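You operate a simulated robot arm through the tools that you are given. There is no shell and no other tool. Be economical: measure what you need, move in short steps, check, and stop when the job is done.

The job below is to be done with a simulated two-armed robot. You get a single attempt, and the scene is never put back.

TASK
Take the small yellow box and leave it on top of the teal roll on the top of the blue table. Put the green can on the top of the blue table away on the middle shelf of the high rack. Take the lid off the green pot and lay it down on the top of the blue bench. Turn the bead knob to 6 mm. Stack the panel block labelled "29" from the top of the blue bench on top of the panel block that says "27". Any order will do. Set down upright: small yellow box, green can.

It is judged by the outcome, as a careful person would: the job done as asked, and still so three seconds after it is handed in. It fails if anything else is knocked over, pushed out of place, dropped, spilled or broken. A push-on lid holds only when it is set on centred and level and pressed home; a screw cap is set on level and turned clockwise until tight.

THE ROBOT
Two 7-joint arms with fingered hands on one trunk, on a base that drives. Base frame: it is fixed to the floor where the robot stands at the start and does not move with it; the origin is under the middle of the robot, x ahead of it, y to its left, z up; the surface under the hand at the start is at about z = 500. Lengths are in mm, angles in degrees, forces in N, time in s.
The left shoulder is at the start at [184, 170, 1017], the right one opposite. With the tool pointing down near the work surface each hand reaches from about 100 to 840 mm from the robot's upright axis, wherever it stands, measured 20 degrees to its own side. Places, roughly: bead knob [500, -2700, 800]; green can [500, -500, 500]; green pot (14x9x11 cm) [700, -2000, 800]; middle shelf of the high rack [-6300, 9700, 1000]; panel block [750, -3250, 750]; small yellow box (7x6x6 cm) [500, -200, 500]; teal roll (8x8x4 cm) [800, -200, 500]. Payload 4 kg a hand.
Tool frame (each hand has its own): the origin (TCP) lies between the finger pads and is the grasp point; the fingertips stand 26 mm ahead of it; z points along the fingers, y is the line along which they close. The gripper opens to 132 mm. The gripper's body begins 73 mm behind the TCP. The gripper is a hand of 4 fingers: y runs from the thumb to the fingers, the wrist lies at [0, 0, -224] in the tool frame.
Orientation is told as [roll, pitch, yaw] about the base's x, y, z axes, in that order, counted from this pose: with the fingers straight down and closing along the base's y, the tool's x points along the base's -x, its y along +y and its z along -z.

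THE INTERFACE
- The arms move only by the tool arm_command. It takes "left_moves", "right_moves" or both (then of equal length, played together; a hand with none holds still); each is a list of rows, each a list of 2 entries, a list of its own where there are three numbers: the turn, a rotation vector about the base's x, y, z in degrees, then the shift along the base's x, y, z in mm. In form: [[[ax, ay, az], [dx, dy, dz]], ...]. A call has 1 to 10 rows; each row is the pose to reach, as a shift and turn from the pose commanded when the call began. Rows are played at 5 a second. More than 50 mm and 8.6 degrees between two rows, and nothing of the call is played. Where a pose cannot be reached the arm comes as near as it can. A force on the tool above 40 N (or 10 N above the force at the start of the call, whichever is more), or a blocked arm, ends the call early, and 0.2 s more pass. In this call time passes only in rows, and 0.2 s behind the last. It gives the time, the measured TCP pose, the force on the tool (base axes), the opening and the grip force at its end, in the units of the frame above (readings bear some noise), with the torque about the TCP (base axes, N m) and any sound that the robot's microphone picked up.
- Cameras (640 x 400 px; columns grow to the right, rows downward): "scene" is now at [274.8, -52.5, 1148.4]; the picture's right is [-0.77, -0.63, 0.00], its down [-0.55, 0.67, -0.49] and it looks along [0.31, -0.38, -0.87] (base axes); focal length 272 px, centre (320, 200). "left" rides on the left gripper at [-73, 6, -93] in its tool frame; the picture's right is [-0.08, -1.00, 0.00], its down [0.78, -0.06, -0.62] and it looks along [0.62, -0.05, 0.79] (tool axes); focal length 230 px, centre (320, 200). "right" rides on the right gripper at [73, 6, -94] in its tool frame; the picture's right is [-0.08, 1.00, 0.00], its down [-0.79, -0.06, -0.62] and it looks along [-0.61, -0.05, 0.79] (tool axes); focal length 230 px, centre (320, 200). There is no depth. A picture from a camera that has moved, and an enlarged one, comes with that camera's place and axes in the base frame and with its lens.
- camera(camera): a new picture of that camera. The clock stands still meanwhile.
- raise_lower(by): slides the trunk up (or, below 0, down) by that many mm; the arms and the scene camera ride with it, the base frame stays. It gives what a move gives, with no picture.
- base_move(legs): drives the robot by 1 to 6 legs, each [ahead, left, turn to the left] in mm, mm and degrees, along the robot's own axes; the way and the turn of a leg run together, so that a leg with both is an arc; at most 1500 mm and 180 degrees a leg. The arms and the cameras ride along, it lands a little off, and it stops where it bumps. It gives what a move gives.
- finger_targets(finger1, finger2, finger3, thumb_bend, hand): sets how far each is bent, from 0 (flat) to 1 (curled in); at 0.3 the hand is open as for a grip, at 0.7 the pads meet at the TCP. One left out holds its place. A second passes; each finger stops where it meets its share of the squeeze, and holds until it gets a number again. It is the only way to open and close the hand. It gives what a move gives, with no picture; readings hold the bend of each and the force on the fingers (four entries, about 0 where the hand has none), thumb and palm.
- pan_tilt(pan, tilt): turns the head with the scene camera to pan (to the left, within 80 degrees either way) and tilt (down, from -29 to 69), counted from straight ahead of the robot. It gives what a move gives.
- inspect(camera, box): a new picture of the part [left, top, right, bottom] of that camera's present view, enlarged. The clock stands still meanwhile.
- finish_job(): hands the job in; it is judged then, once.

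Go step by step. Nothing tells you exact positions but the pictures and the camera data: compare them with the known pose of the tool, close in by small moves and look again before you grip or let go. The budget is 165 turns and 130 pictures, counting those below and the enlarged ones. Unless the task says otherwise, let go and move clear before handing in.

The tools are called after "Emit:" by a JSON object that holds its "api" and its "payload". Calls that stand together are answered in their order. arm_command: Moves the arms, as the interface text tells. Its arguments: {"type":"object","properties":{"left_moves":{"type":"array"},"right_moves":{"type":"array"}},"required":[]} The other tools are called the same way: raise_lower (by) slides the trunk up or down; finger_targets (finger1, finger2, finger3, thumb_bend, hand) moves the fingers one by one; base_move (legs) drives the base; pan_tilt (pan, tilt) turns the head that bears the scene camera; camera (camera) takes a picture; inspect (camera, box) takes an enlarged picture of a part of a camera's view; finish_job () hands the job in.

At the start:

```text
time: 0.0
left_position: [459.0, -46.5, 760.0]
left_tcp_rot: [-0.1, -0.1, 0.0]
left_wrist_force: [0.5, 0.7, -0.5]
left_wrist_torque: [0.01, 0.01, 0.01]
left_width: 131.7
left_grasp_force: 0.1
left_shape: jaw
left_bend: [0.3, 0.3, 0.3, 0.3]
left_finger forces: [0.0, 0.0, 0.0, 0.0, 0.0, 0.0]
right_position: [407.8, -383.6, 742.5]
right_tcp_rot: [-0.1, 0.0, 0.0]
right_wrist_force: [0.1, -1.4, 0.3]
right_wrist_torque: [-0.01, 0.0, -0.03]
right_width: 131.8
right_grasp_force: 0.1
right_shape: jaw
right_bend: [0.3, 0.3, 0.3, 0.3]
right_finger forces: [0.0, 0.1, 0.0, 0.0, 0.0, 0.0]
trunk travel left (down, up): [-40.0, 311.0]
robot x, y, heading: [-0.7, 1.9, 0.2]
head pan, tilt: [-50.6, 60.4]
```

scene: 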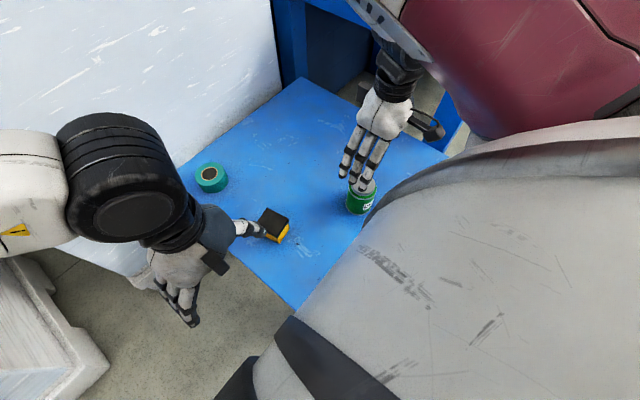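
right: 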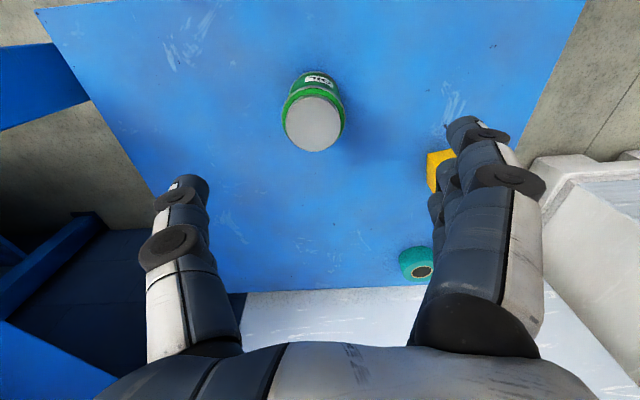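
left: 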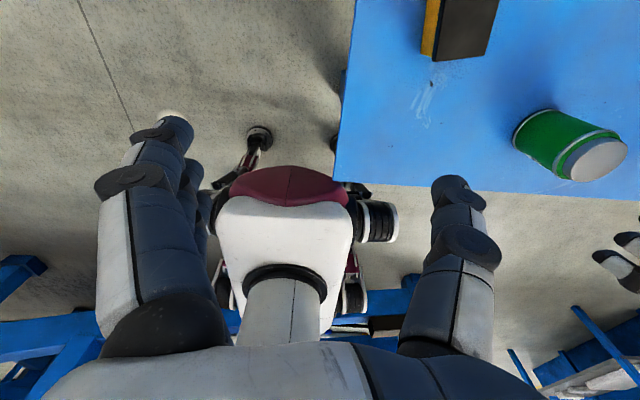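

I see the yellow box near (530,-194), the teal roll near (763,-189) and the can near (415,-390). I'll zoom in to measure them before moving.

Emit:
{"api": "inspect", "payload": {"camera": "scene", "box": [180, 140, 400, 278]}}

Emit:
{"api": "arm_command", "payload": {"left_moves": [[[0, 0, 0], [-40, 30, 0]], [[0, 0, 0], [-80, 60, 0]], [[0, 0, 0], [-120, 100, 0]], [[0, 0, 0], [-150, 140, 0]], [[0, 0, 0], [-170, 180, 0]]], "right_moves": [[[0, 0, 0], [0, 40, 0]], [[0, 0, 0], [0, 80, 0]], [[0, 0, 0], [0, 120, 0]], [[0, 0, 0], [20, 160, 0]], [[0, 0, 0], [40, 190, 0]]]}}

Emit:
{"api": "camera", "payload": {"camera": "right"}}

```text
2.90 times, centred on (290, 209) of scene
camera zoom: at [274.8, -52.5, 1148.4], right [-0.77, -0.63, 0.0], down [-0.55, 0.67, -0.49], along [0.31, -0.38, -0.87], focal length 789 px, centre (407, 174)
```

zoom: 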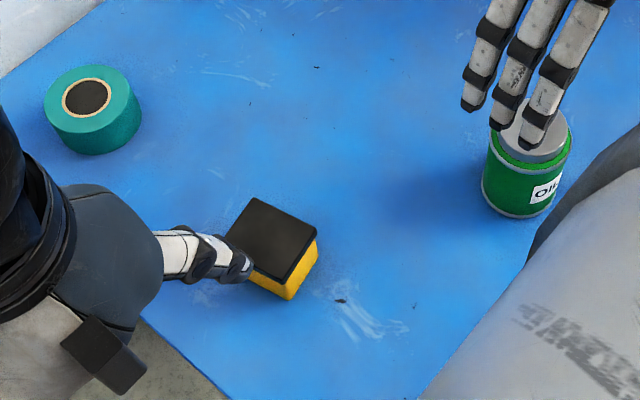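

```text
refused: row 3 steps farther than a row can; nothing moved
```

```text
125 pictures are left
camera right: at [334.8, -377.6, 836.3], right [0.08, 1.0, 0.0], down [0.79, -0.06, 0.62], along [0.61, -0.05, -0.79], focal length 230 px, centre (320, 200)
```

right: 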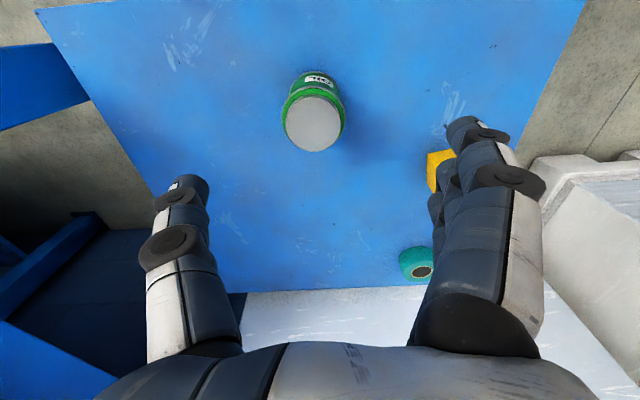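

Box top spans about x 500–567, y −217 to −165, yawed about 5°. I'll move the left hand back out of the way and bring the right hand over the box.

Emit:
{"api": "arm_command", "payload": {"left_moves": [[[0, 0, 0], [-30, 30, 0]], [[0, 0, 0], [-60, 60, 0]], [[0, 0, 0], [-90, 95, 0]], [[0, 0, 0], [-110, 135, 0]], [[0, 0, 0], [-120, 180, 0]]], "right_moves": [[[0, 0, 0], [10, 40, 0]], [[0, 0, 0], [25, 80, 0]], [[0, 0, 0], [45, 120, 0]], [[0, 0, 0], [70, 155, 0]], [[0, 0, 5], [105, 188, 0]]]}}

Emit:
{"api": "camera", "payload": {"camera": "right"}}

Emit:
{"api": "camera", "payload": {"camera": "scene"}}

```text
time: 1.2
left_position: [398.0, 96.0, 746.8]
left_tcp_rot: [0.0, 0.1, 0.1]
left_wrist_force: [0.6, 1.3, -0.4]
left_wrist_torque: [-0.03, 0.05, 0.01]
left_width: 132.0
left_grasp_force: 0.1
left_shape: jaw
left_bend: [0.3, 0.3, 0.3, 0.3]
left_finger forces: [0.0, 0.0, 0.1, 0.0, 0.1, 0.0]
left hand out of reach, approached as far as the arm can: row 4, 5
right_position: [517.1, -204.7, 717.1]
right_tcp_rot: [3.3, 1.0, 1.6]
right_wrist_force: [-0.3, 0.1, -0.8]
right_wrist_torque: [0.0, -0.01, -0.03]
right_width: 131.9
right_grasp_force: 0.1
right_shape: jaw
right_bend: [0.3, 0.3, 0.3, 0.3]
right_finger forces: [0.0, 0.0, 0.0, 0.0, 0.0, 0.1]
right hand out of reach, approached as far as the arm can: row 1, 3, 4, 5
trunk travel left (down, up): [-40.0, 311.0]
robot x, y, heading: [-3.8, 1.9, 0.3]
head pan, tilt: [-50.6, 60.4]
```

```text
124 pictures are left
camera right: at [446.3, -206.4, 812.3], right [0.05, 1.0, 0.06], down [0.8, -0.07, 0.6], along [0.6, 0.01, -0.8], focal length 230 px, centre (320, 200)
```

right: 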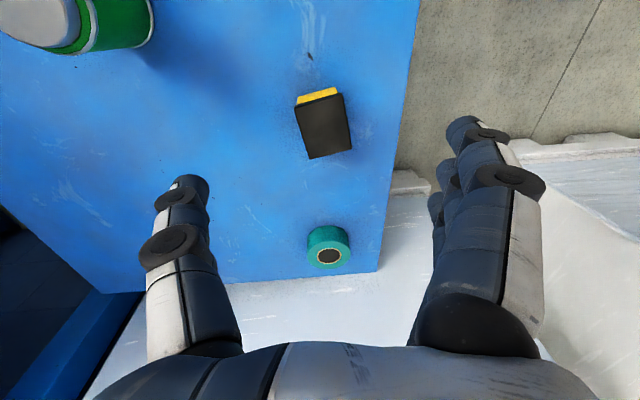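

```text
123 pictures are left
camera scene: at [275.3, -62.8, 1159.3], right [-0.83, -0.56, 0.0], down [-0.43, 0.65, -0.63], along [0.35, -0.52, -0.78], focal length 272 px, centre (320, 200)
```

scene: 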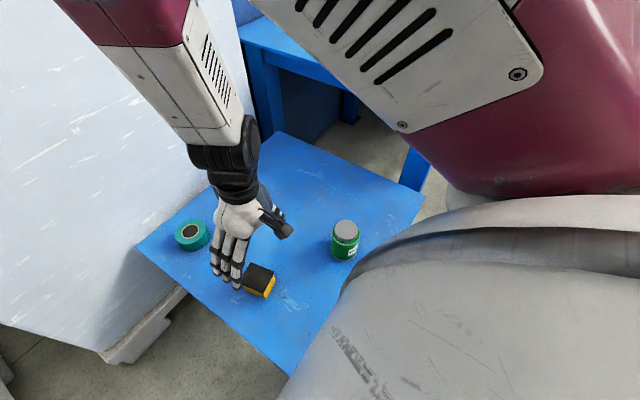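

Box centre from the hand view: about (537,−192), yaw about 8°; roll at (776,−195). I'll descend partway, since the arm gets more reach lower down, and check the pose.

Emit:
{"api": "arm_command", "payload": {"right_moves": [[[0, 0, 1], [5, 0, -30]], [[0, 0, 2], [10, 0, -60]], [[0, 0, 3], [20, 4, -90]], [[0, 0, 3], [24, 4, -100]]]}}

Emit:
{"api": "camera", "payload": {"camera": "right"}}

```text
time: 2.2
left_position: [398.0, 93.9, 748.5]
left_tcp_rot: [0.0, 0.0, 0.0]
left_wrist_force: [-0.4, -1.0, 0.3]
left_wrist_torque: [-0.01, 0.03, 0.02]
left_width: 131.9
left_grasp_force: 0.1
left_shape: jaw
left_bend: [0.3, 0.3, 0.3, 0.3]
left_finger forces: [0.0, 0.0, 0.1, 0.0, 0.0, 0.1]
right_position: [550.7, -209.4, 626.1]
right_tcp_rot: [2.3, -0.8, 4.1]
right_wrist_force: [-0.2, 0.1, 0.5]
right_wrist_torque: [-0.01, -0.04, 0.01]
right_width: 131.8
right_grasp_force: 0.0
right_shape: jaw
right_bend: [0.3, 0.3, 0.3, 0.3]
right_finger forces: [0.1, 0.1, 0.0, 0.0, 0.1, 0.0]
trunk travel left (down, up): [-40.0, 311.0]
robot x, y, heading: [-1.5, 1.4, 0.1]
head pan, tilt: [-50.6, 60.4]
```

```text
122 pictures are left
camera right: at [476.4, -211.4, 720.0], right [0.01, 1.0, 0.04], down [0.78, -0.03, 0.63], along [0.63, 0.03, -0.78], focal length 230 px, centre (320, 200)
```

right: 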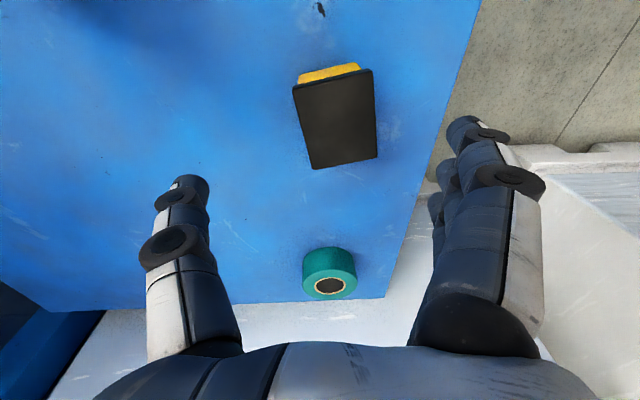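

Box centre confirmed at about (538,−192), yaw about 10°. Aligning above it first.

Emit:
{"api": "arm_command", "payload": {"right_moves": [[[-1, 0.4, 3], [-6, 9, 0]], [[-2.3, 0.8, 6], [-12.5, 17.5, -10]], [[-2.3, 0.8, 6], [-12.5, 17.5, -18]], [[-2.3, 0.8, 6], [-12.5, 17.5, -18]]]}}

Emit:
{"api": "camera", "payload": {"camera": "right"}}

```text
time: 3.2
left_position: [398.8, 93.5, 747.7]
left_tcp_rot: [0.1, 0.1, 0.0]
left_wrist_force: [-0.3, 0.7, -0.5]
left_wrist_torque: [0.0, 0.0, -0.03]
left_width: 132.3
left_grasp_force: 0.1
left_shape: jaw
left_bend: [0.3, 0.3, 0.3, 0.3]
left_finger forces: [0.0, 0.0, 0.1, 0.1, 0.0, 0.0]
right_position: [537.5, -191.1, 606.6]
right_tcp_rot: [0.0, 0.4, 10.1]
right_wrist_force: [-0.1, -0.2, 0.0]
right_wrist_torque: [0.0, 0.0, 0.01]
right_width: 131.8
right_grasp_force: 0.1
right_shape: jaw
right_bend: [0.3, 0.3, 0.3, 0.3]
right_finger forces: [0.0, 0.0, 0.1, 0.0, 0.1, 0.0]
trunk travel left (down, up): [-40.0, 311.0]
robot x, y, heading: [-0.6, -0.0, -0.1]
head pan, tilt: [-50.6, 60.4]
```

```text
121 pictures are left
camera right: at [465.9, -196.7, 701.1], right [-0.1, 1.0, 0.0], down [0.79, 0.08, 0.61], along [0.61, 0.06, -0.79], focal length 230 px, centre (320, 200)
```

right: 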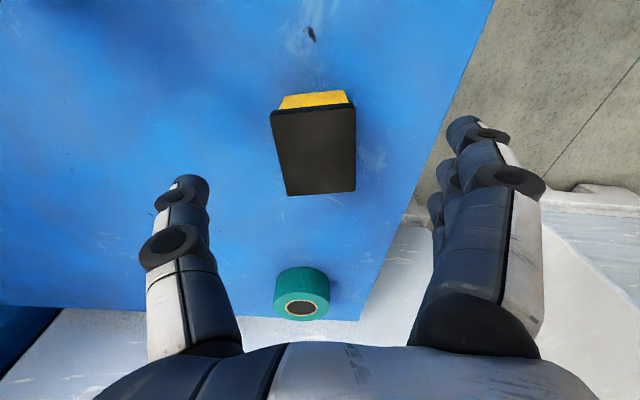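

Aligned; descending to grip height and closing.

Emit:
{"api": "arm_command", "payload": {"right_moves": [[[0, 0, 0], [0, -1, -24]], [[0, 0, 0], [0, -2, -48]], [[0, 0, 0], [0, -2, -70]], [[0, 0, 0], [0, -2, -70]]]}}

Emit:
{"api": "camera", "payload": {"camera": "right"}}

```text
time: 4.2
left_position: [397.8, 93.7, 749.0]
left_tcp_rot: [0.0, 0.0, 0.0]
left_wrist_force: [-0.2, -0.7, -0.2]
left_wrist_torque: [0.0, 0.02, -0.02]
left_width: 131.8
left_grasp_force: 0.1
left_shape: jaw
left_bend: [0.3, 0.3, 0.3, 0.3]
left_finger forces: [0.0, 0.1, 0.0, 0.0, 0.0, 0.0]
right_position: [537.2, -196.5, 535.8]
right_tcp_rot: [-1.4, 0.4, 10.8]
right_wrist_force: [-0.7, -0.7, 0.0]
right_wrist_torque: [0.02, 0.0, -0.02]
right_width: 131.9
right_grasp_force: 0.1
right_shape: jaw
right_bend: [0.3, 0.3, 0.3, 0.3]
right_finger forces: [0.1, 0.0, 0.0, 0.0, 0.1, 0.2]
trunk travel left (down, up): [-40.0, 311.0]
robot x, y, heading: [0.6, 4.3, 0.1]
head pan, tilt: [-50.6, 60.4]
```

```text
120 pictures are left
camera right: at [467.0, -201.6, 631.2], right [-0.11, 0.99, -0.02], down [0.79, 0.1, 0.61], along [0.61, 0.05, -0.79], focal length 230 px, centre (320, 200)
```

right: 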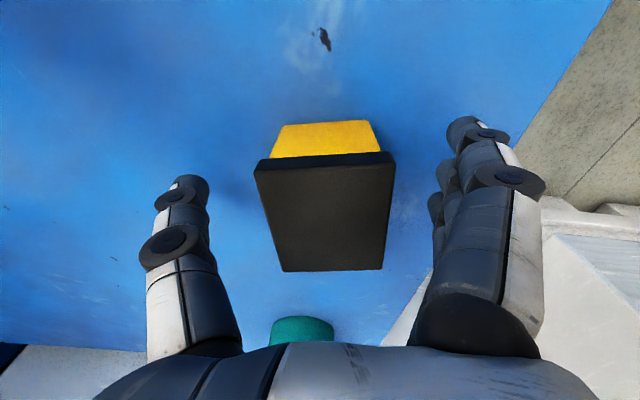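

Emit:
{"api": "finger_targets", "payload": {"hand": "right", "finger1": 0.7, "finger2": 0.7, "finger3": 0.7, "thumb_bend": 0.7}}

Emit:
{"api": "camera", "payload": {"camera": "right"}}

```text
time: 5.2
left_position: [397.2, 93.1, 748.2]
left_tcp_rot: [0.0, 0.1, 0.0]
left_wrist_force: [0.1, 0.9, 0.2]
left_wrist_torque: [0.02, 0.0, 0.02]
left_width: 131.9
left_grasp_force: 0.0
left_shape: jaw
left_bend: [0.3, 0.3, 0.3, 0.3]
left_finger forces: [0.0, 0.0, 0.0, 0.0, 0.0, 0.0]
right_position: [535.9, -198.1, 534.3]
right_tcp_rot: [-1.5, 1.0, 10.9]
right_wrist_force: [2.8, 1.1, 7.7]
right_wrist_torque: [0.03, -0.04, -0.02]
right_width: 51.2
right_grasp_force: 20.5
right_shape: fingers
right_bend: [0.58, 0.58, 0.58, 0.6]
right_finger forces: [6.7, 6.8, 6.9, 0.0, 20.8, 0.0]
trunk travel left (down, up): [-40.0, 311.0]
robot x, y, heading: [-3.2, -0.6, -0.1]
head pan, tilt: [-50.6, 60.4]
```

```text
119 pictures are left
camera right: at [464.0, -202.8, 629.3], right [-0.11, 0.99, -0.03], down [0.79, 0.11, 0.6], along [0.6, 0.05, -0.8], focal length 230 px, centre (320, 200)
```

right: 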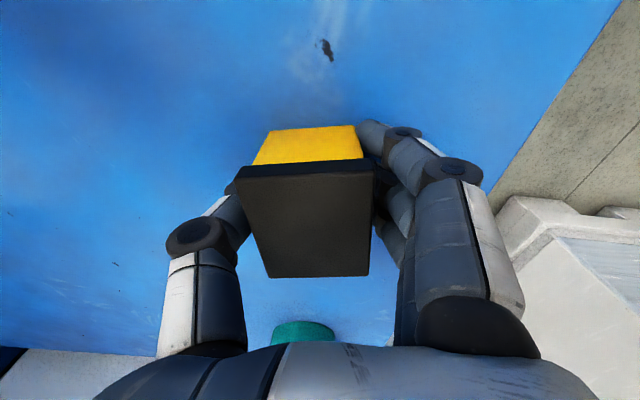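

Gripped at 20 N. Lifting and moving toward the roll, then looking again.

Emit:
{"api": "arm_command", "payload": {"right_moves": [[[0, 0, 0], [0, 0, 35]], [[0.5, -0.3, 0], [0, 0, 70]], [[1.4, -0.8, 0], [30, 0, 85]], [[1.4, -0.8, 0], [70, 0, 85]], [[1.4, -0.8, 0], [110, 0, 85]], [[1.4, -0.8, 0], [150, 0, 85]], [[1.4, -0.8, 0], [180, 0, 85]], [[1.4, -0.8, 0], [200, 0, 85]], [[1.4, -0.8, 0], [200, 0, 85]]]}}

Emit:
{"api": "camera", "payload": {"camera": "right"}}

Emit:
{"api": "camera", "payload": {"camera": "scene"}}

```text
time: 7.4
left_position: [398.6, 92.3, 748.6]
left_tcp_rot: [0.0, 0.2, 0.1]
left_wrist_force: [0.4, -0.5, 0.2]
left_wrist_torque: [0.01, -0.05, -0.02]
left_width: 132.0
left_grasp_force: 0.0
left_shape: jaw
left_bend: [0.3, 0.3, 0.3, 0.3]
left_finger forces: [0.0, 0.0, 0.0, 0.1, 0.0, 0.1]
right_position: [737.7, -221.5, 622.8]
right_tcp_rot: [0.0, -0.6, 9.5]
right_wrist_force: [0.0, -0.8, -0.1]
right_wrist_torque: [0.04, 0.02, 0.0]
right_width: 51.1
right_grasp_force: 20.1
right_shape: fingers
right_bend: [0.58, 0.58, 0.58, 0.6]
right_finger forces: [6.6, 6.4, 6.8, 0.0, 19.8, 0.0]
trunk travel left (down, up): [-40.0, 311.0]
robot x, y, heading: [4.9, 1.4, 0.1]
head pan, tilt: [-50.6, 60.4]
stopped in row 9 (right hand): the arm was blocked; the commanded pose is now the measured one
```

```text
118 pictures are left
camera right: at [664.4, -227.0, 715.9], right [-0.09, 1.0, 0.0], down [0.78, 0.07, 0.62], along [0.62, 0.06, -0.78], focal length 230 px, centre (320, 200)
```

right: 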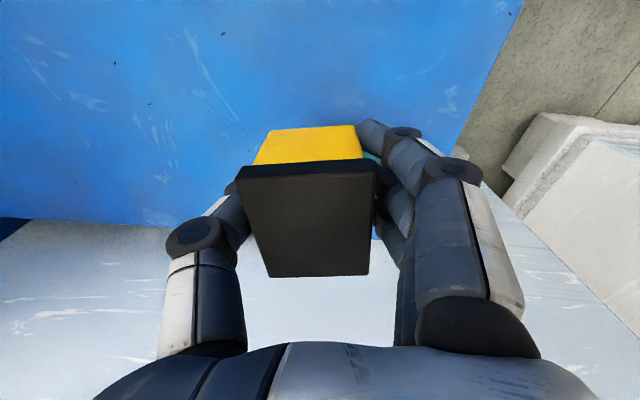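

```text
117 pictures are left
camera scene: at [275.0, -52.9, 1148.3], right [-0.77, -0.63, 0.0], down [-0.55, 0.67, -0.49], along [0.31, -0.38, -0.87], focal length 272 px, centre (320, 200)
```

scene: 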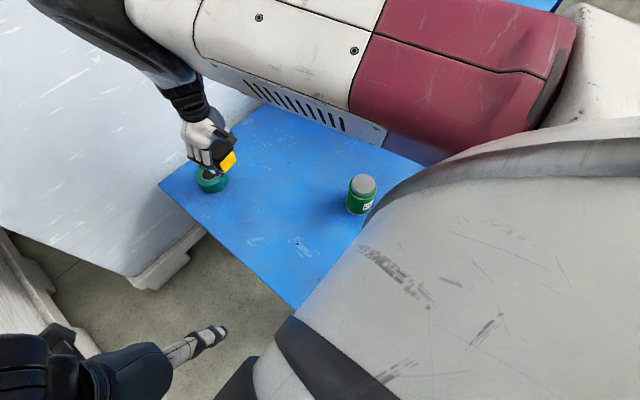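

The right arm reported a block at (738,−221), with almost no force. I'll nudge it back in y and then forward in small steps to see whether it's real.

Emit:
{"api": "arm_command", "payload": {"right_moves": [[[0, 0, 0], [0, 8, 0]], [[0, 0, 0], [0, 16, 0]], [[0, 0, 0], [5, 24, 0]], [[0, 0, 0], [15, 24, 0]], [[0, 0, 0], [15, 24, 0]]]}}

Emit:
{"api": "pan_tilt", "payload": {"pan": -20, "tilt": 45}}

Emit:
{"api": "camera", "payload": {"camera": "scene"}}

```text
time: 8.8
left_position: [396.5, 92.4, 748.4]
left_tcp_rot: [0.1, 0.1, 0.1]
left_wrist_force: [0.6, -0.6, -0.2]
left_wrist_torque: [-0.02, 0.01, -0.01]
left_width: 132.0
left_grasp_force: 0.1
left_shape: jaw
left_bend: [0.3, 0.3, 0.3, 0.3]
left_finger forces: [0.0, 0.0, 0.1, 0.0, 0.0, 0.0]
right_position: [758.4, -230.5, 626.5]
right_tcp_rot: [0.5, -1.0, 5.6]
right_wrist_force: [0.5, 0.1, -1.5]
right_wrist_torque: [0.0, -0.01, -0.02]
right_width: 51.2
right_grasp_force: 19.6
right_shape: fingers
right_bend: [0.58, 0.58, 0.58, 0.6]
right_finger forces: [6.6, 6.5, 6.7, 0.0, 19.9, 0.0]
trunk travel left (down, up): [-40.0, 311.0]
robot x, y, heading: [-1.0, 3.0, -0.1]
head pan, tilt: [-50.6, 60.4]
stopped in row 5 (right hand): the arm was blocked; the commanded pose is now the measured one
```

```text
time: 9.8
left_position: [398.3, 92.2, 747.7]
left_tcp_rot: [0.0, 0.0, 0.1]
left_wrist_force: [0.3, -0.2, 0.1]
left_wrist_torque: [0.03, 0.02, -0.03]
left_width: 132.0
left_grasp_force: 0.1
left_shape: jaw
left_bend: [0.3, 0.3, 0.3, 0.3]
left_finger forces: [0.1, 0.0, 0.1, 0.1, 0.0, 0.0]
right_position: [758.9, -231.3, 628.4]
right_tcp_rot: [0.5, -1.0, 5.5]
right_wrist_force: [0.3, 0.2, -1.6]
right_wrist_torque: [-0.04, 0.02, 0.0]
right_width: 51.3
right_grasp_force: 20.0
right_shape: fingers
right_bend: [0.58, 0.58, 0.58, 0.6]
right_finger forces: [6.6, 6.5, 6.7, 0.1, 19.7, 0.0]
trunk travel left (down, up): [-40.0, 311.0]
robot x, y, heading: [1.1, -0.9, 0.1]
head pan, tilt: [-20.0, 45.0]
```

```text
116 pictures are left
camera scene: at [309.3, -29.2, 1168.2], right [-0.34, -0.94, 0.0], down [-0.66, 0.24, -0.71], along [0.66, -0.24, -0.71], focal length 272 px, centre (320, 200)
```

scene: 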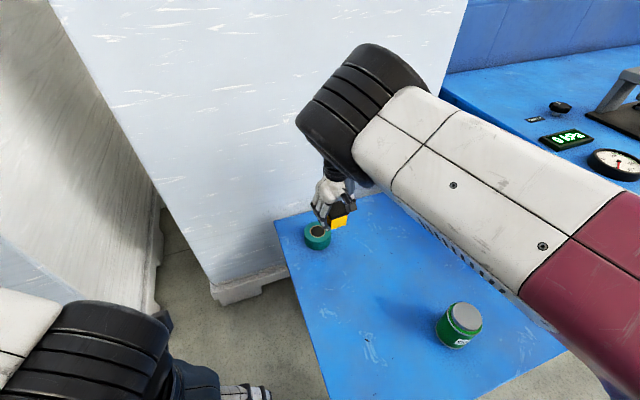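

The cabinet is well beyond the hand (x about 970), so the block looks like the arm's own inward limit. I'll drive the base 100 mm left so the roll falls in the right arm's comfortable sector.

Emit:
{"api": "base_move", "payload": {"legs": [[0, 100, 0]]}}

Emit:
{"api": "camera", "payload": {"camera": "scene"}}

```text
time: 11.3
left_position: [398.2, 193.1, 747.7]
left_tcp_rot: [0.0, 0.0, 0.1]
left_wrist_force: [0.7, 0.4, 0.0]
left_wrist_torque: [-0.02, 0.0, 0.01]
left_width: 131.7
left_grasp_force: 0.2
left_shape: jaw
left_bend: [0.3, 0.3, 0.3, 0.3]
left_finger forces: [0.0, 0.1, 0.1, 0.0, 0.0, 0.0]
right_position: [758.3, -132.2, 628.2]
right_tcp_rot: [0.6, -1.0, 5.7]
right_wrist_force: [1.2, -0.6, -1.3]
right_wrist_torque: [-0.02, 0.01, -0.02]
right_width: 50.9
right_grasp_force: 19.6
right_shape: fingers
right_bend: [0.58, 0.58, 0.58, 0.6]
right_finger forces: [6.7, 6.5, 6.7, 0.0, 19.8, 0.1]
trunk travel left (down, up): [-40.0, 311.0]
robot x, y, heading: [1.9, 97.6, 0.0]
head pan, tilt: [-20.0, 45.0]
```

```text
115 pictures are left
camera scene: at [309.3, 70.1, 1168.2], right [-0.34, -0.94, 0.0], down [-0.66, 0.24, -0.71], along [0.66, -0.24, -0.71], focal length 272 px, centre (320, 200)
```

scene: 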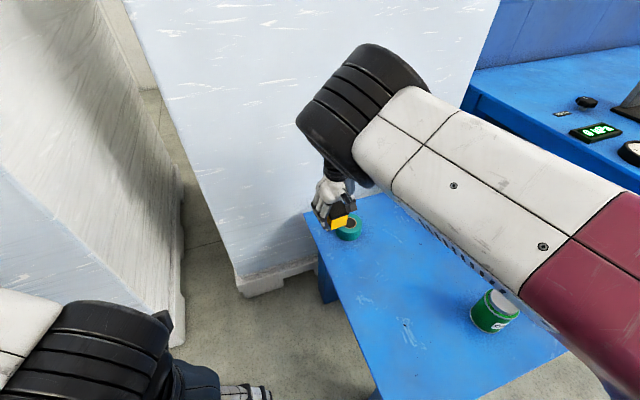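

The roll is at about (775,−192). Moving the held box over it.

Emit:
{"api": "arm_command", "payload": {"right_moves": [[[0, 0, 0], [6, -20, 0]], [[0, 1, 1], [12, -40, 0]], [[0, 1, 2], [18, -60, 0]], [[0, 1, 2], [18, -60, 0]]]}}

Emit:
{"api": "pan_tilt", "payload": {"pan": -25, "tilt": 50}}

Emit:
{"api": "inspect", "payload": {"camera": "scene", "box": [240, 120, 480, 270]}}

Emit:
{"api": "camera", "payload": {"camera": "right"}}

```text
time: 12.3
left_position: [397.6, 192.9, 748.1]
left_tcp_rot: [0.0, 0.0, 0.1]
left_wrist_force: [-0.2, -1.0, 0.1]
left_wrist_torque: [0.0, 0.01, 0.01]
left_width: 131.9
left_grasp_force: 0.1
left_shape: jaw
left_bend: [0.3, 0.3, 0.3, 0.3]
left_finger forces: [0.0, 0.1, 0.1, 0.0, 0.1, 0.0]
right_position: [775.9, -190.4, 627.5]
right_tcp_rot: [0.8, 0.0, 7.7]
right_wrist_force: [-0.4, -0.4, -1.2]
right_wrist_torque: [0.01, -0.02, 0.02]
right_width: 50.8
right_grasp_force: 19.2
right_shape: fingers
right_bend: [0.58, 0.58, 0.58, 0.6]
right_finger forces: [6.6, 6.5, 6.8, 0.0, 19.9, 0.0]
trunk travel left (down, up): [-40.0, 311.0]
robot x, y, heading: [-0.3, 97.7, 0.0]
head pan, tilt: [-20.0, 45.0]
```

```text
time: 12.9
left_position: [398.9, 191.6, 748.0]
left_tcp_rot: [0.0, 0.1, 0.1]
left_wrist_force: [-0.3, -0.1, -0.4]
left_wrist_torque: [0.0, 0.03, -0.01]
left_width: 131.9
left_grasp_force: 0.0
left_shape: jaw
left_bend: [0.3, 0.3, 0.3, 0.3]
left_finger forces: [0.1, 0.0, 0.1, 0.0, 0.1, 0.1]
right_position: [775.1, -191.0, 627.6]
right_tcp_rot: [0.7, 0.0, 7.8]
right_wrist_force: [-0.4, -1.1, -1.1]
right_wrist_torque: [-0.05, 0.02, 0.0]
right_width: 51.3
right_grasp_force: 19.7
right_shape: fingers
right_bend: [0.58, 0.58, 0.58, 0.6]
right_finger forces: [6.6, 6.5, 6.6, 0.0, 19.9, 0.1]
trunk travel left (down, up): [-40.0, 311.0]
robot x, y, heading: [-0.2, 98.0, 0.2]
head pan, tilt: [-25.0, 50.0]
```

```text
2.67 times, centred on (360, 195) of scene
camera zoom: at [302.7, 65.2, 1161.3], right [-0.42, -0.91, 0.0], down [-0.69, 0.32, -0.64], along [0.58, -0.27, -0.77], focal length 726 px, centre (213, 213)
```

zoom: 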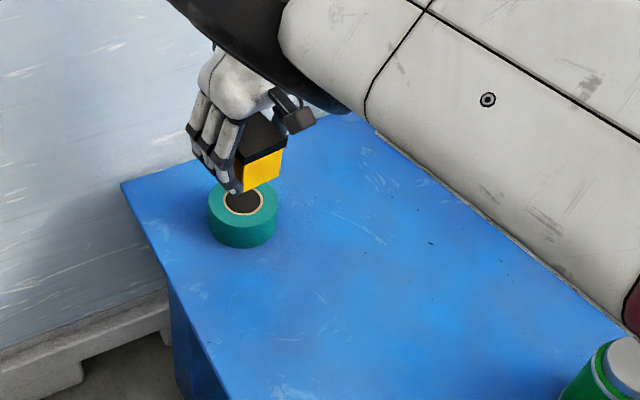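

```text
113 pictures are left
camera right: at [702.7, -195.1, 721.4], right [-0.06, 1.0, 0.01], down [0.79, 0.04, 0.62], along [0.61, 0.04, -0.79], focal length 230 px, centre (320, 200)
```

right: 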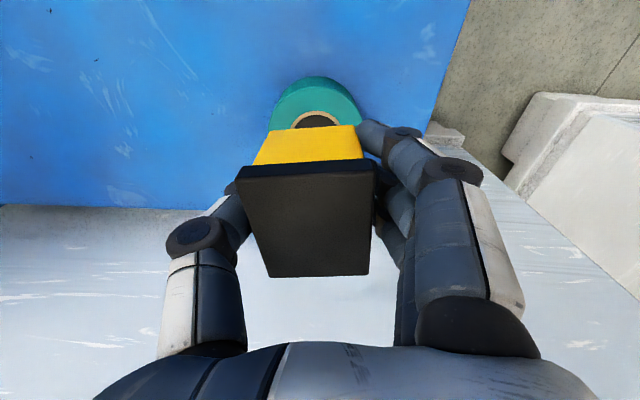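

Well centred: box at (775,−191), roll at about (774,−191). Lowering.

Emit:
{"api": "arm_command", "payload": {"right_moves": [[[-0.7, 0, 0], [0, 0, -20]], [[-0.7, 0, 0], [0, 0, -38]], [[-0.7, 0, 0], [0, 0, -46]], [[-0.7, 0, 0], [0, 0, -50]], [[-0.7, 0, 0], [0, 0, -50]]]}}

Emit:
{"api": "inspect", "payload": {"camera": "scene", "box": [260, 140, 420, 240]}}

```text
time: 14.2
left_position: [398.7, 192.3, 748.1]
left_tcp_rot: [-0.1, 0.1, 0.1]
left_wrist_force: [-0.1, -0.2, 0.6]
left_wrist_torque: [-0.03, -0.03, 0.0]
left_width: 132.0
left_grasp_force: 0.0
left_shape: jaw
left_bend: [0.3, 0.3, 0.3, 0.3]
left_finger forces: [0.0, 0.0, 0.0, 0.0, 0.0, 0.0]
right_position: [776.7, -190.0, 577.9]
right_tcp_rot: [0.0, 0.1, 7.7]
right_wrist_force: [-0.1, 0.2, -0.5]
right_wrist_torque: [0.0, -0.03, -0.03]
right_width: 51.2
right_grasp_force: 20.1
right_shape: fingers
right_bend: [0.58, 0.58, 0.58, 0.6]
right_finger forces: [6.6, 6.5, 6.7, 0.0, 19.8, 0.1]
trunk travel left (down, up): [-40.0, 311.0]
robot x, y, heading: [-1.5, 98.2, -0.0]
head pan, tilt: [-25.0, 50.0]
```

```text
4.00 times, centred on (340, 190) of scene
camera zoom: at [302.6, 65.1, 1161.4], right [-0.42, -0.91, 0.0], down [-0.69, 0.32, -0.64], along [0.58, -0.27, -0.77], focal length 1089 px, centre (240, 240)
```

zoom: 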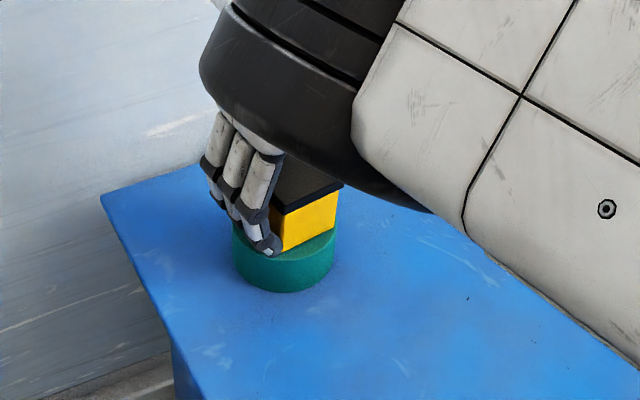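

Almost touching; easing down the last few millimetres.

Emit:
{"api": "arm_command", "payload": {"right_moves": [[[0, 0, 0], [-1, -1, -2]], [[0, 0, 0], [-1, -1, -4]], [[0, 0, 0], [-1, -1, -5]], [[0, 0, 0], [-1, -1, -6]], [[0, 0, 0], [-1, -1, -6]]]}}

```text
time: 15.3
left_position: [397.7, 191.4, 749.0]
left_tcp_rot: [0.1, -0.1, 0.1]
left_wrist_force: [0.3, -0.6, -0.3]
left_wrist_torque: [-0.03, 0.0, 0.03]
left_width: 131.8
left_grasp_force: 0.1
left_shape: jaw
left_bend: [0.3, 0.3, 0.3, 0.3]
left_finger forces: [0.1, 0.0, 0.1, 0.0, 0.0, 0.1]
right_position: [775.5, -191.8, 574.6]
right_tcp_rot: [-0.1, -0.1, 7.8]
right_wrist_force: [1.3, -0.2, 12.4]
right_wrist_torque: [-0.28, -0.01, -0.02]
right_width: 51.1
right_grasp_force: 21.0
right_shape: fingers
right_bend: [0.58, 0.58, 0.58, 0.61]
right_finger forces: [7.1, 6.9, 6.8, 0.0, 21.2, 0.0]
trunk travel left (down, up): [-40.0, 311.0]
robot x, y, heading: [-2.8, 99.0, 0.1]
head pan, tilt: [-25.0, 50.0]
```

Contact (12 N). Relaxing 2 mm and opening.

Emit:
{"api": "arm_command", "payload": {"right_moves": [[[0, 0, 0], [0, 0, 2]], [[0, 0, 0], [0, 0, 2]]]}}

Emit:
{"api": "finger_targets", "payload": {"hand": "right", "finger1": 0.3, "finger2": 0.3, "finger3": 0.3, "thumb_bend": 0.3}}

Emit:
{"api": "arm_command", "payload": {"right_moves": [[[0, 0, 0], [0, 0, 20]], [[0, 0, 0], [0, 0, 50]], [[0, 0, 0], [0, 0, 90]], [[0, 0, 0], [-40, -10, 110]], [[0, 0, 0], [-80, -20, 110]], [[0, 0, -3], [-120, -40, 110]], [[0, 0, -5], [-160, -60, 110]], [[0, 0, -7], [-200, -80, 110]]]}}

Emit:
{"api": "camera", "payload": {"camera": "scene"}}

```text
time: 15.9
left_position: [398.5, 192.6, 748.2]
left_tcp_rot: [0.0, 0.0, 0.2]
left_wrist_force: [0.0, -0.2, -0.5]
left_wrist_torque: [0.0, -0.01, 0.01]
left_width: 131.8
left_grasp_force: 0.1
left_shape: jaw
left_bend: [0.3, 0.3, 0.3, 0.3]
left_finger forces: [0.0, 0.1, 0.1, 0.0, 0.1, 0.0]
right_position: [774.4, -190.9, 574.9]
right_tcp_rot: [0.0, 0.0, 7.7]
right_wrist_force: [3.2, 0.3, 6.3]
right_wrist_torque: [-0.21, 0.01, 0.09]
right_width: 51.0
right_grasp_force: 20.7
right_shape: fingers
right_bend: [0.58, 0.58, 0.58, 0.61]
right_finger forces: [6.7, 6.9, 6.9, 0.0, 21.1, 0.0]
trunk travel left (down, up): [-40.0, 311.0]
robot x, y, heading: [1.5, 99.6, 0.1]
head pan, tilt: [-25.0, 50.0]
```

```text
time: 16.9
left_position: [398.4, 192.2, 749.2]
left_tcp_rot: [-0.1, -0.1, 0.0]
left_wrist_force: [-0.1, -0.3, 0.5]
left_wrist_torque: [0.0, -0.02, -0.03]
left_width: 132.0
left_grasp_force: 0.1
left_shape: jaw
left_bend: [0.3, 0.3, 0.3, 0.3]
left_finger forces: [0.0, 0.1, 0.0, 0.0, 0.1, 0.1]
right_position: [775.7, -191.5, 573.0]
right_tcp_rot: [0.1, 0.1, 7.7]
right_wrist_force: [-0.2, -0.6, 0.6]
right_wrist_torque: [-0.02, 0.02, 0.01]
right_width: 135.5
right_grasp_force: 0.1
right_shape: fingers
right_bend: [0.3, 0.3, 0.3, 0.3]
right_finger forces: [0.0, 0.0, 0.1, 0.0, 0.1, 0.1]
trunk travel left (down, up): [-40.0, 311.0]
robot x, y, heading: [0.4, 97.3, 0.1]
head pan, tilt: [-25.0, 50.0]
```

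```text
time: 18.8
left_position: [397.3, 192.4, 747.7]
left_tcp_rot: [0.1, 0.0, 0.1]
left_wrist_force: [0.4, -0.8, 0.0]
left_wrist_torque: [0.01, -0.02, 0.01]
left_width: 131.8
left_grasp_force: 0.1
left_shape: jaw
left_bend: [0.3, 0.3, 0.3, 0.3]
left_finger forces: [0.0, 0.1, 0.1, 0.1, 0.0, 0.0]
right_position: [567.0, -284.3, 680.0]
right_tcp_rot: [0.3, 0.5, -1.1]
right_wrist_force: [0.3, -0.9, 0.0]
right_wrist_torque: [0.04, 0.0, -0.04]
right_width: 135.9
right_grasp_force: 0.1
right_shape: fingers
right_bend: [0.3, 0.3, 0.3, 0.3]
right_finger forces: [0.1, 0.0, 0.0, 0.1, 0.0, 0.0]
trunk travel left (down, up): [-40.0, 311.0]
robot x, y, heading: [-1.3, 95.6, 0.1]
head pan, tilt: [-25.0, 50.0]
```

```text
111 pictures are left
camera scene: at [302.3, 65.3, 1161.5], right [-0.42, -0.91, 0.0], down [-0.69, 0.32, -0.64], along [0.58, -0.27, -0.77], focal length 272 px, centre (320, 200)
```

scene: 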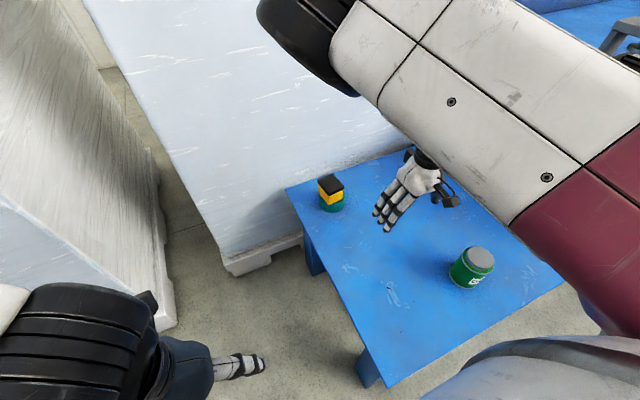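

The box sits on the roll. Next I go to the blue bench: tuck the right hand and look to the right.

Emit:
{"api": "arm_command", "payload": {"right_moves": [[[0, 0, 0], [-35, 0, 20]], [[0, 0, 0], [-75, 0, 40]], [[0, 0, 0], [-115, -10, 60]], [[0, 0, 0], [-155, -20, 70]], [[0, 0, 0], [-190, -30, 70]]]}}

Emit:
{"api": "pan_tilt", "payload": {"pan": -70, "tilt": 20}}

Emit:
{"api": "camera", "payload": {"camera": "scene"}}

```text
time: 19.9
left_position: [398.1, 191.7, 748.0]
left_tcp_rot: [0.0, 0.0, 0.1]
left_wrist_force: [-1.3, 1.1, -0.6]
left_wrist_torque: [0.0, -0.03, 0.03]
left_width: 131.9
left_grasp_force: 0.1
left_shape: jaw
left_bend: [0.3, 0.3, 0.3, 0.3]
left_finger forces: [0.0, 0.1, 0.1, 0.1, 0.1, 0.1]
right_position: [389.8, -302.8, 754.4]
right_tcp_rot: [0.0, 0.1, 0.9]
right_wrist_force: [0.1, -0.3, 0.1]
right_wrist_torque: [-0.01, 0.01, -0.02]
right_width: 135.8
right_grasp_force: 0.1
right_shape: fingers
right_bend: [0.3, 0.3, 0.3, 0.3]
right_finger forces: [0.0, 0.0, 0.0, 0.0, 0.0, 0.0]
right hand out of reach, approached as far as the arm can: row 5
trunk travel left (down, up): [-40.0, 311.0]
robot x, y, heading: [-0.5, 96.5, 0.1]
head pan, tilt: [-25.0, 50.0]
```

```text
time: 21.1
left_position: [397.5, 192.2, 748.9]
left_tcp_rot: [0.0, -0.1, 0.1]
left_wrist_force: [-0.3, -0.2, 0.4]
left_wrist_torque: [-0.02, 0.02, 0.0]
left_width: 131.5
left_grasp_force: 0.1
left_shape: jaw
left_bend: [0.3, 0.3, 0.3, 0.3]
left_finger forces: [0.0, 0.0, 0.1, 0.1, 0.0, 0.0]
right_position: [388.9, -303.7, 754.8]
right_tcp_rot: [0.2, 0.2, 0.7]
right_wrist_force: [-0.4, -0.7, -0.2]
right_wrist_torque: [0.03, 0.04, 0.0]
right_width: 136.0
right_grasp_force: 0.2
right_shape: fingers
right_bend: [0.3, 0.3, 0.3, 0.3]
right_finger forces: [0.0, 0.0, 0.0, 0.0, 0.1, 0.0]
trunk travel left (down, up): [-40.0, 311.0]
robot x, y, heading: [0.1, 98.6, 0.0]
head pan, tilt: [-70.0, 20.0]
```

```text
110 pictures are left
camera scene: at [264.8, 10.2, 1206.9], right [-0.94, -0.34, 0.0], down [-0.12, 0.32, -0.94], along [0.32, -0.88, -0.34], focal length 272 px, centre (320, 200)
```

scene: 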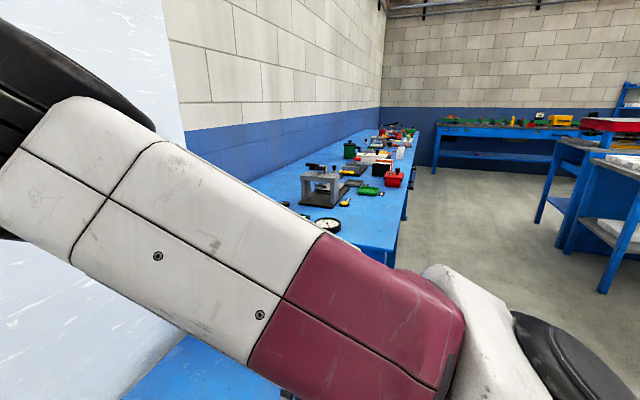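

The bench runs along −y with its front edge near x 350. I'll raise the trunk to bench height, back off a bit and drive right to the pot.

Emit:
{"api": "raise_lower", "payload": {"by": 250}}

Emit:
{"api": "base_move", "payload": {"legs": [[-200, 0, 0], [0, -1050, 0], [0, -950, 0]]}}

Emit:
{"api": "pan_tilt", "payload": {"pan": -15, "tilt": 45}}

Emit:
{"api": "camera", "payload": {"camera": "scene"}}

```text
time: 23.6
left_position: [398.1, 191.2, 996.9]
left_tcp_rot: [0.0, 0.0, 0.0]
left_wrist_force: [0.5, 0.0, -0.9]
left_wrist_torque: [0.03, 0.02, 0.0]
left_width: 132.0
left_grasp_force: 0.1
left_shape: jaw
left_bend: [0.3, 0.3, 0.3, 0.3]
left_finger forces: [0.1, 0.0, 0.1, 0.0, 0.0, 0.0]
right_position: [388.9, -304.9, 1002.6]
right_tcp_rot: [0.0, 0.0, 0.7]
right_wrist_force: [-0.2, -0.8, -0.4]
right_wrist_torque: [-0.01, 0.0, -0.01]
right_width: 136.1
right_grasp_force: 0.0
right_shape: fingers
right_bend: [0.3, 0.3, 0.3, 0.3]
right_finger forces: [0.1, 0.0, 0.1, 0.0, 0.1, 0.2]
trunk travel left (down, up): [-290.0, 61.0]
robot x, y, heading: [0.2, 100.1, 0.2]
head pan, tilt: [-70.0, 20.0]
```

```text
time: 42.6
left_position: [200.2, -1796.5, 997.8]
left_tcp_rot: [0.0, 0.0, 0.8]
left_wrist_force: [-0.6, 0.4, 0.1]
left_wrist_torque: [0.0, 0.0, 0.01]
left_width: 132.0
left_grasp_force: 0.1
left_shape: jaw
left_bend: [0.3, 0.3, 0.3, 0.3]
left_finger forces: [0.0, 0.0, 0.0, 0.0, 0.0, 0.0]
right_position: [197.5, -2293.7, 1003.7]
right_tcp_rot: [-0.1, 0.1, 1.5]
right_wrist_force: [0.3, 0.7, -0.8]
right_wrist_torque: [0.02, 0.02, 0.03]
right_width: 136.1
right_grasp_force: 0.1
right_shape: fingers
right_bend: [0.3, 0.3, 0.3, 0.3]
right_finger forces: [0.0, 0.0, 0.0, 0.0, 0.0, 0.0]
trunk travel left (down, up): [-290.0, 61.0]
robot x, y, heading: [-193.2, -1895.5, 1.0]
head pan, tilt: [-70.0, 20.0]
```

```text
time: 43.8
left_position: [200.7, -1796.3, 997.6]
left_tcp_rot: [0.1, 0.0, 0.9]
left_wrist_force: [0.7, 0.7, 0.0]
left_wrist_torque: [0.0, 0.01, -0.01]
left_width: 131.7
left_grasp_force: 0.1
left_shape: jaw
left_bend: [0.3, 0.3, 0.3, 0.3]
left_finger forces: [0.0, 0.0, 0.0, 0.0, 0.0, 0.0]
right_position: [198.5, -2293.4, 1003.2]
right_tcp_rot: [0.0, 0.1, 1.4]
right_wrist_force: [0.0, -0.6, -0.5]
right_wrist_torque: [0.01, -0.02, -0.02]
right_width: 136.3
right_grasp_force: 0.1
right_shape: fingers
right_bend: [0.3, 0.3, 0.3, 0.3]
right_finger forces: [0.1, 0.1, 0.0, 0.0, 0.0, 0.0]
trunk travel left (down, up): [-290.0, 61.0]
robot x, y, heading: [-195.8, -1896.2, 1.1]
head pan, tilt: [-15.0, 45.0]
```

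```text
109 pictures are left
camera scene: at [-75.5, -1916.2, 1440.9], right [-0.24, -0.97, 0.0], down [-0.69, 0.17, -0.71], along [0.69, -0.17, -0.71], focal length 272 px, centre (320, 200)
```

scene: 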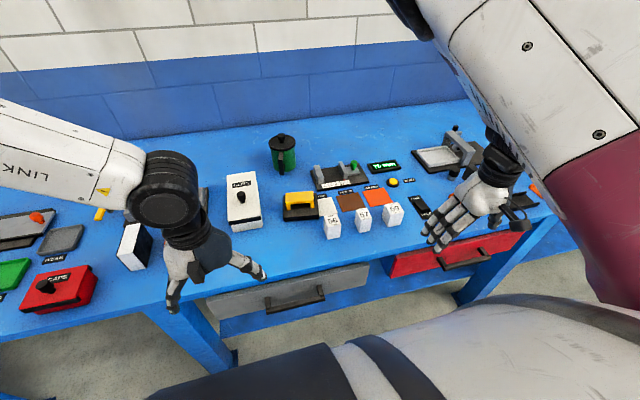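

Pot with black lid is in view. Zooming in.

Emit:
{"api": "inspect", "payload": {"camera": "scene", "box": [220, 110, 380, 210]}}

Emit:
{"api": "inspect", "payload": {"camera": "scene", "box": [270, 120, 510, 270]}}

```text
4.00 times, centred on (300, 160) of scene
camera zoom: at [-75.5, -1916.2, 1440.9], right [-0.24, -0.97, 0.0], down [-0.69, 0.17, -0.71], along [0.69, -0.17, -0.71], focal length 1089 px, centre (400, 360)
```

zoom: 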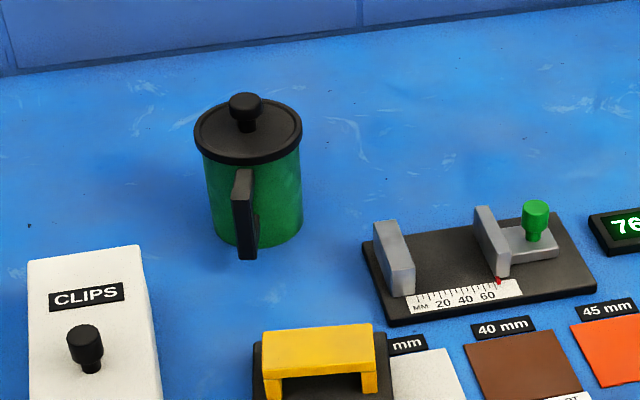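

```text
2.67 times, centred on (390, 195) of scene
camera zoom: at [-75.5, -1916.2, 1440.9], right [-0.24, -0.97, 0.0], down [-0.69, 0.17, -0.71], along [0.69, -0.17, -0.71], focal length 726 px, centre (133, 213)
```

zoom: 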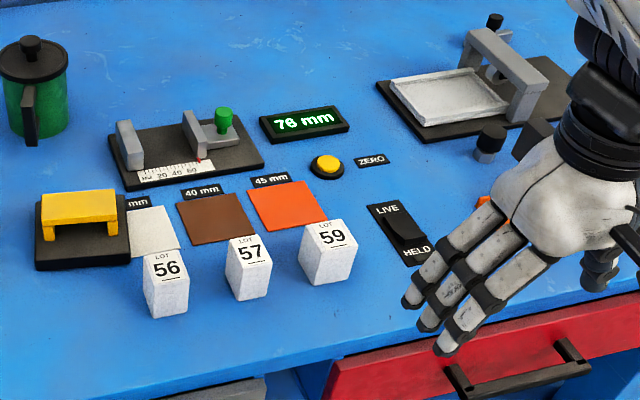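

I need a second view to triangulate depth. Driving forward 130 and left 140 to put the pot in the right arm's sector, then looking with both cameras.

Emit:
{"api": "base_move", "payload": {"legs": [[0, 140, -1], [130, 0, 0]]}}

Emit:
{"api": "camera", "payload": {"camera": "right"}}

Emit:
{"api": "camera", "payload": {"camera": "scene"}}

```text
time: 46.6
left_position: [331.7, -1664.6, 997.8]
left_tcp_rot: [0.0, 0.1, 0.1]
left_wrist_force: [0.3, 0.8, -0.4]
left_wrist_torque: [0.02, 0.05, 0.03]
left_width: 132.0
left_grasp_force: 0.1
left_shape: jaw
left_bend: [0.3, 0.3, 0.3, 0.3]
left_finger forces: [0.0, 0.0, 0.0, 0.0, 0.0, 0.0]
right_position: [322.7, -2158.7, 1002.4]
right_tcp_rot: [0.1, 0.1, 0.7]
right_wrist_force: [-0.1, 0.0, 0.2]
right_wrist_torque: [-0.01, 0.05, 0.01]
right_width: 136.0
right_grasp_force: 0.2
right_shape: fingers
right_bend: [0.3, 0.3, 0.3, 0.3]
right_finger forces: [0.0, 0.0, 0.1, 0.0, 0.1, 0.1]
trunk travel left (down, up): [-290.0, 61.0]
robot x, y, heading: [-66.4, -1757.8, 0.2]
head pan, tilt: [-15.0, 45.0]
```

```text
106 pictures are left
camera right: at [249.6, -2154.9, 1097.0], right [0.07, 1.0, 0.0], down [0.79, -0.05, 0.62], along [0.61, -0.04, -0.79], focal length 230 px, centre (320, 200)
```

right: 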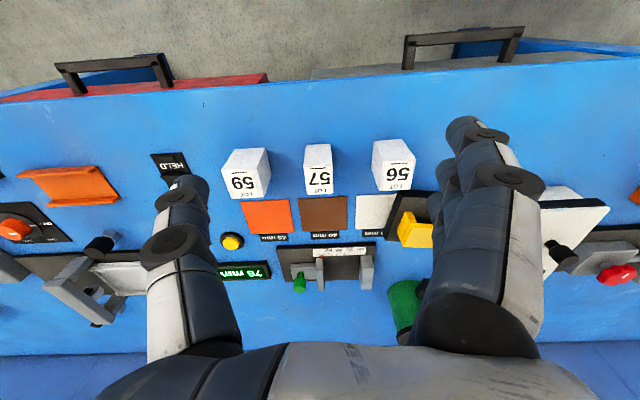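

```text
105 pictures are left
camera scene: at [55.2, -1779.7, 1440.8], right [-0.26, -0.97, 0.0], down [-0.68, 0.18, -0.71], along [0.68, -0.18, -0.71], focal length 272 px, centre (320, 200)
```

scene: 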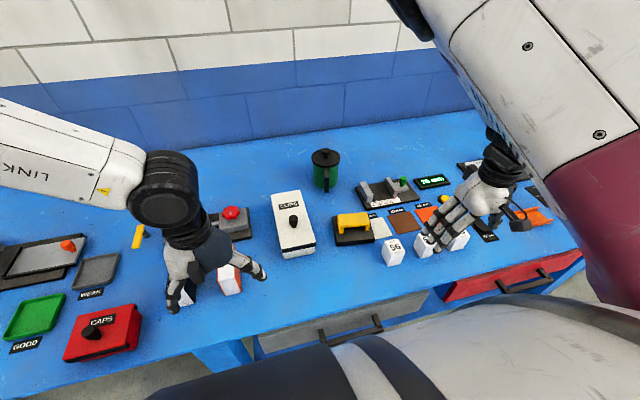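

Bench surface looks to be at z≈780. Zooming on the pot from here.

Emit:
{"api": "inspect", "payload": {"camera": "scene", "box": [260, 130, 420, 230]}}

```text
4.00 times, centred on (340, 180) of scene
camera zoom: at [55.2, -1779.7, 1440.8], right [-0.26, -0.97, 0.0], down [-0.68, 0.18, -0.71], along [0.68, -0.18, -0.71], focal length 1089 px, centre (240, 280)
```

zoom: 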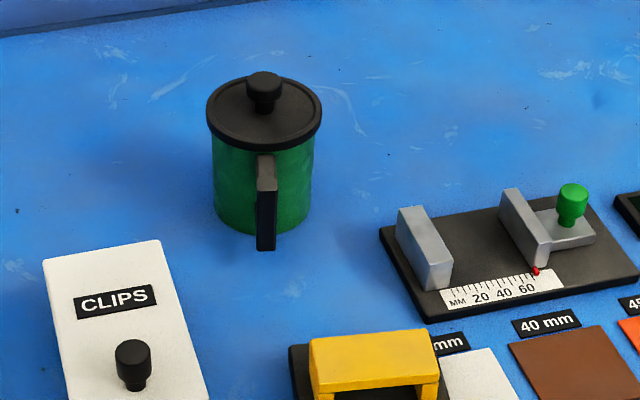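

Triangulated: lid knob top at about (751,−1984,938), bench surface z≈820. I'll bring the right hand over it, tilted about 20° so the arm needs less reach.

Emit:
{"api": "arm_command", "payload": {"right_moves": [[[0, -4, 0], [40, 15, 10]], [[0, -8, 0], [80, 35, 20]], [[0, -12, 0], [120, 55, 20]], [[0, -16, 0], [160, 75, 20]], [[0, -20, 0], [200, 95, 20]], [[0, -20, 0], [240, 115, 20]], [[0, -20, 0], [280, 135, 20]], [[0, -20, 0], [310, 150, 20]], [[0, -20, 0], [330, 165, 20]], [[0, -20, 0], [330, 172, 20]]]}}

Emit:
{"api": "camera", "payload": {"camera": "right"}}

Emit:
{"api": "camera", "payload": {"camera": "scene"}}

```text
time: 49.0
left_position: [331.4, -1664.4, 998.1]
left_tcp_rot: [0.1, 0.0, 0.1]
left_wrist_force: [0.4, 0.0, -0.6]
left_wrist_torque: [0.02, -0.01, 0.0]
left_width: 131.9
left_grasp_force: 0.0
left_shape: jaw
left_bend: [0.3, 0.3, 0.3, 0.3]
left_finger forces: [0.0, 0.0, 0.1, 0.0, 0.1, 0.0]
right_position: [648.9, -2031.8, 1018.2]
right_tcp_rot: [0.8, -19.7, -4.0]
right_wrist_force: [-1.0, 0.0, -0.2]
right_wrist_torque: [-0.01, 0.02, 0.03]
right_width: 136.0
right_grasp_force: 0.1
right_shape: fingers
right_bend: [0.3, 0.3, 0.3, 0.3]
right_finger forces: [0.0, 0.0, 0.0, 0.1, 0.0, 0.1]
trunk travel left (down, up): [-290.0, 61.0]
robot x, y, heading: [-64.8, -1757.0, 0.0]
head pan, tilt: [-15.0, 45.0]
stopped in row 10 (right hand): the arm was blocked; the commanded pose is now the measured one
```

```text
103 pictures are left
camera right: at [549.2, -2020.7, 1083.2], right [0.14, 0.99, 0.04], down [0.53, -0.11, 0.84], along [0.84, -0.1, -0.54], focal length 230 px, centre (320, 200)
```

right: 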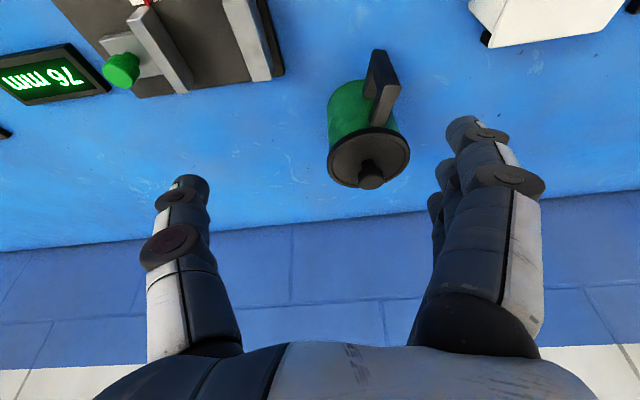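

```text
102 pictures are left
camera scene: at [53.9, -1780.2, 1440.9], right [-0.26, -0.97, 0.0], down [-0.68, 0.18, -0.71], along [0.68, -0.18, -0.71], focal length 272 px, centre (320, 200)
```

scene: 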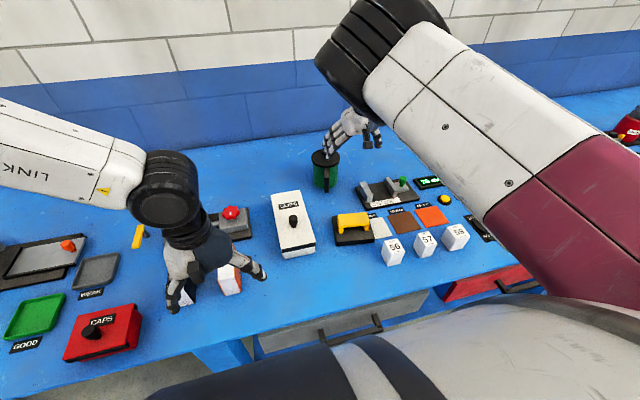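

The arm hits its inward limit again (needs the target at least about 290 mm to the robot's right). Shifting the base 110 mm left.

Emit:
{"api": "base_move", "payload": {"legs": [[0, 110, 0]]}}

Emit:
{"api": "camera", "payload": {"camera": "right"}}

```text
time: 50.6
left_position: [331.7, -1554.4, 998.3]
left_tcp_rot: [0.1, 0.0, 0.1]
left_wrist_force: [0.1, -0.1, -0.2]
left_wrist_torque: [-0.02, 0.02, -0.02]
left_width: 131.9
left_grasp_force: 0.2
left_shape: jaw
left_bend: [0.3, 0.3, 0.3, 0.3]
left_finger forces: [0.0, 0.1, 0.1, 0.0, 0.1, 0.0]
right_position: [648.1, -1922.2, 1018.1]
right_tcp_rot: [0.9, -19.6, -3.9]
right_wrist_force: [1.2, 0.5, 0.3]
right_wrist_torque: [0.0, 0.02, 0.0]
right_width: 136.0
right_grasp_force: 0.1
right_shape: fingers
right_bend: [0.3, 0.3, 0.3, 0.3]
right_finger forces: [0.0, 0.0, 0.0, 0.1, 0.0, 0.0]
trunk travel left (down, up): [-290.0, 61.0]
robot x, y, heading: [-68.0, -1645.2, 0.0]
head pan, tilt: [-15.0, 45.0]
```

```text
101 pictures are left
camera right: at [549.0, -1910.5, 1083.4], right [0.14, 0.99, 0.04], down [0.53, -0.11, 0.84], along [0.84, -0.1, -0.54], focal length 230 px, centre (320, 200)
```

right: 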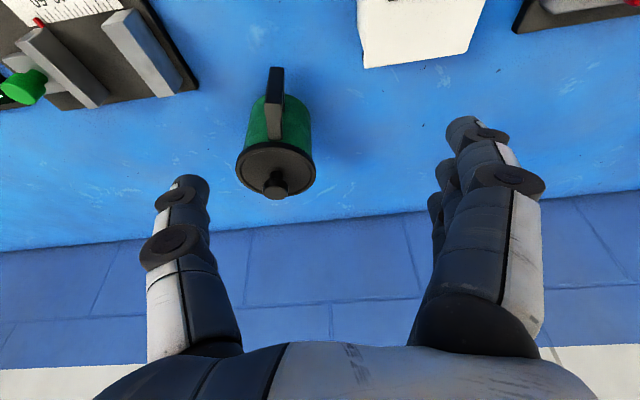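

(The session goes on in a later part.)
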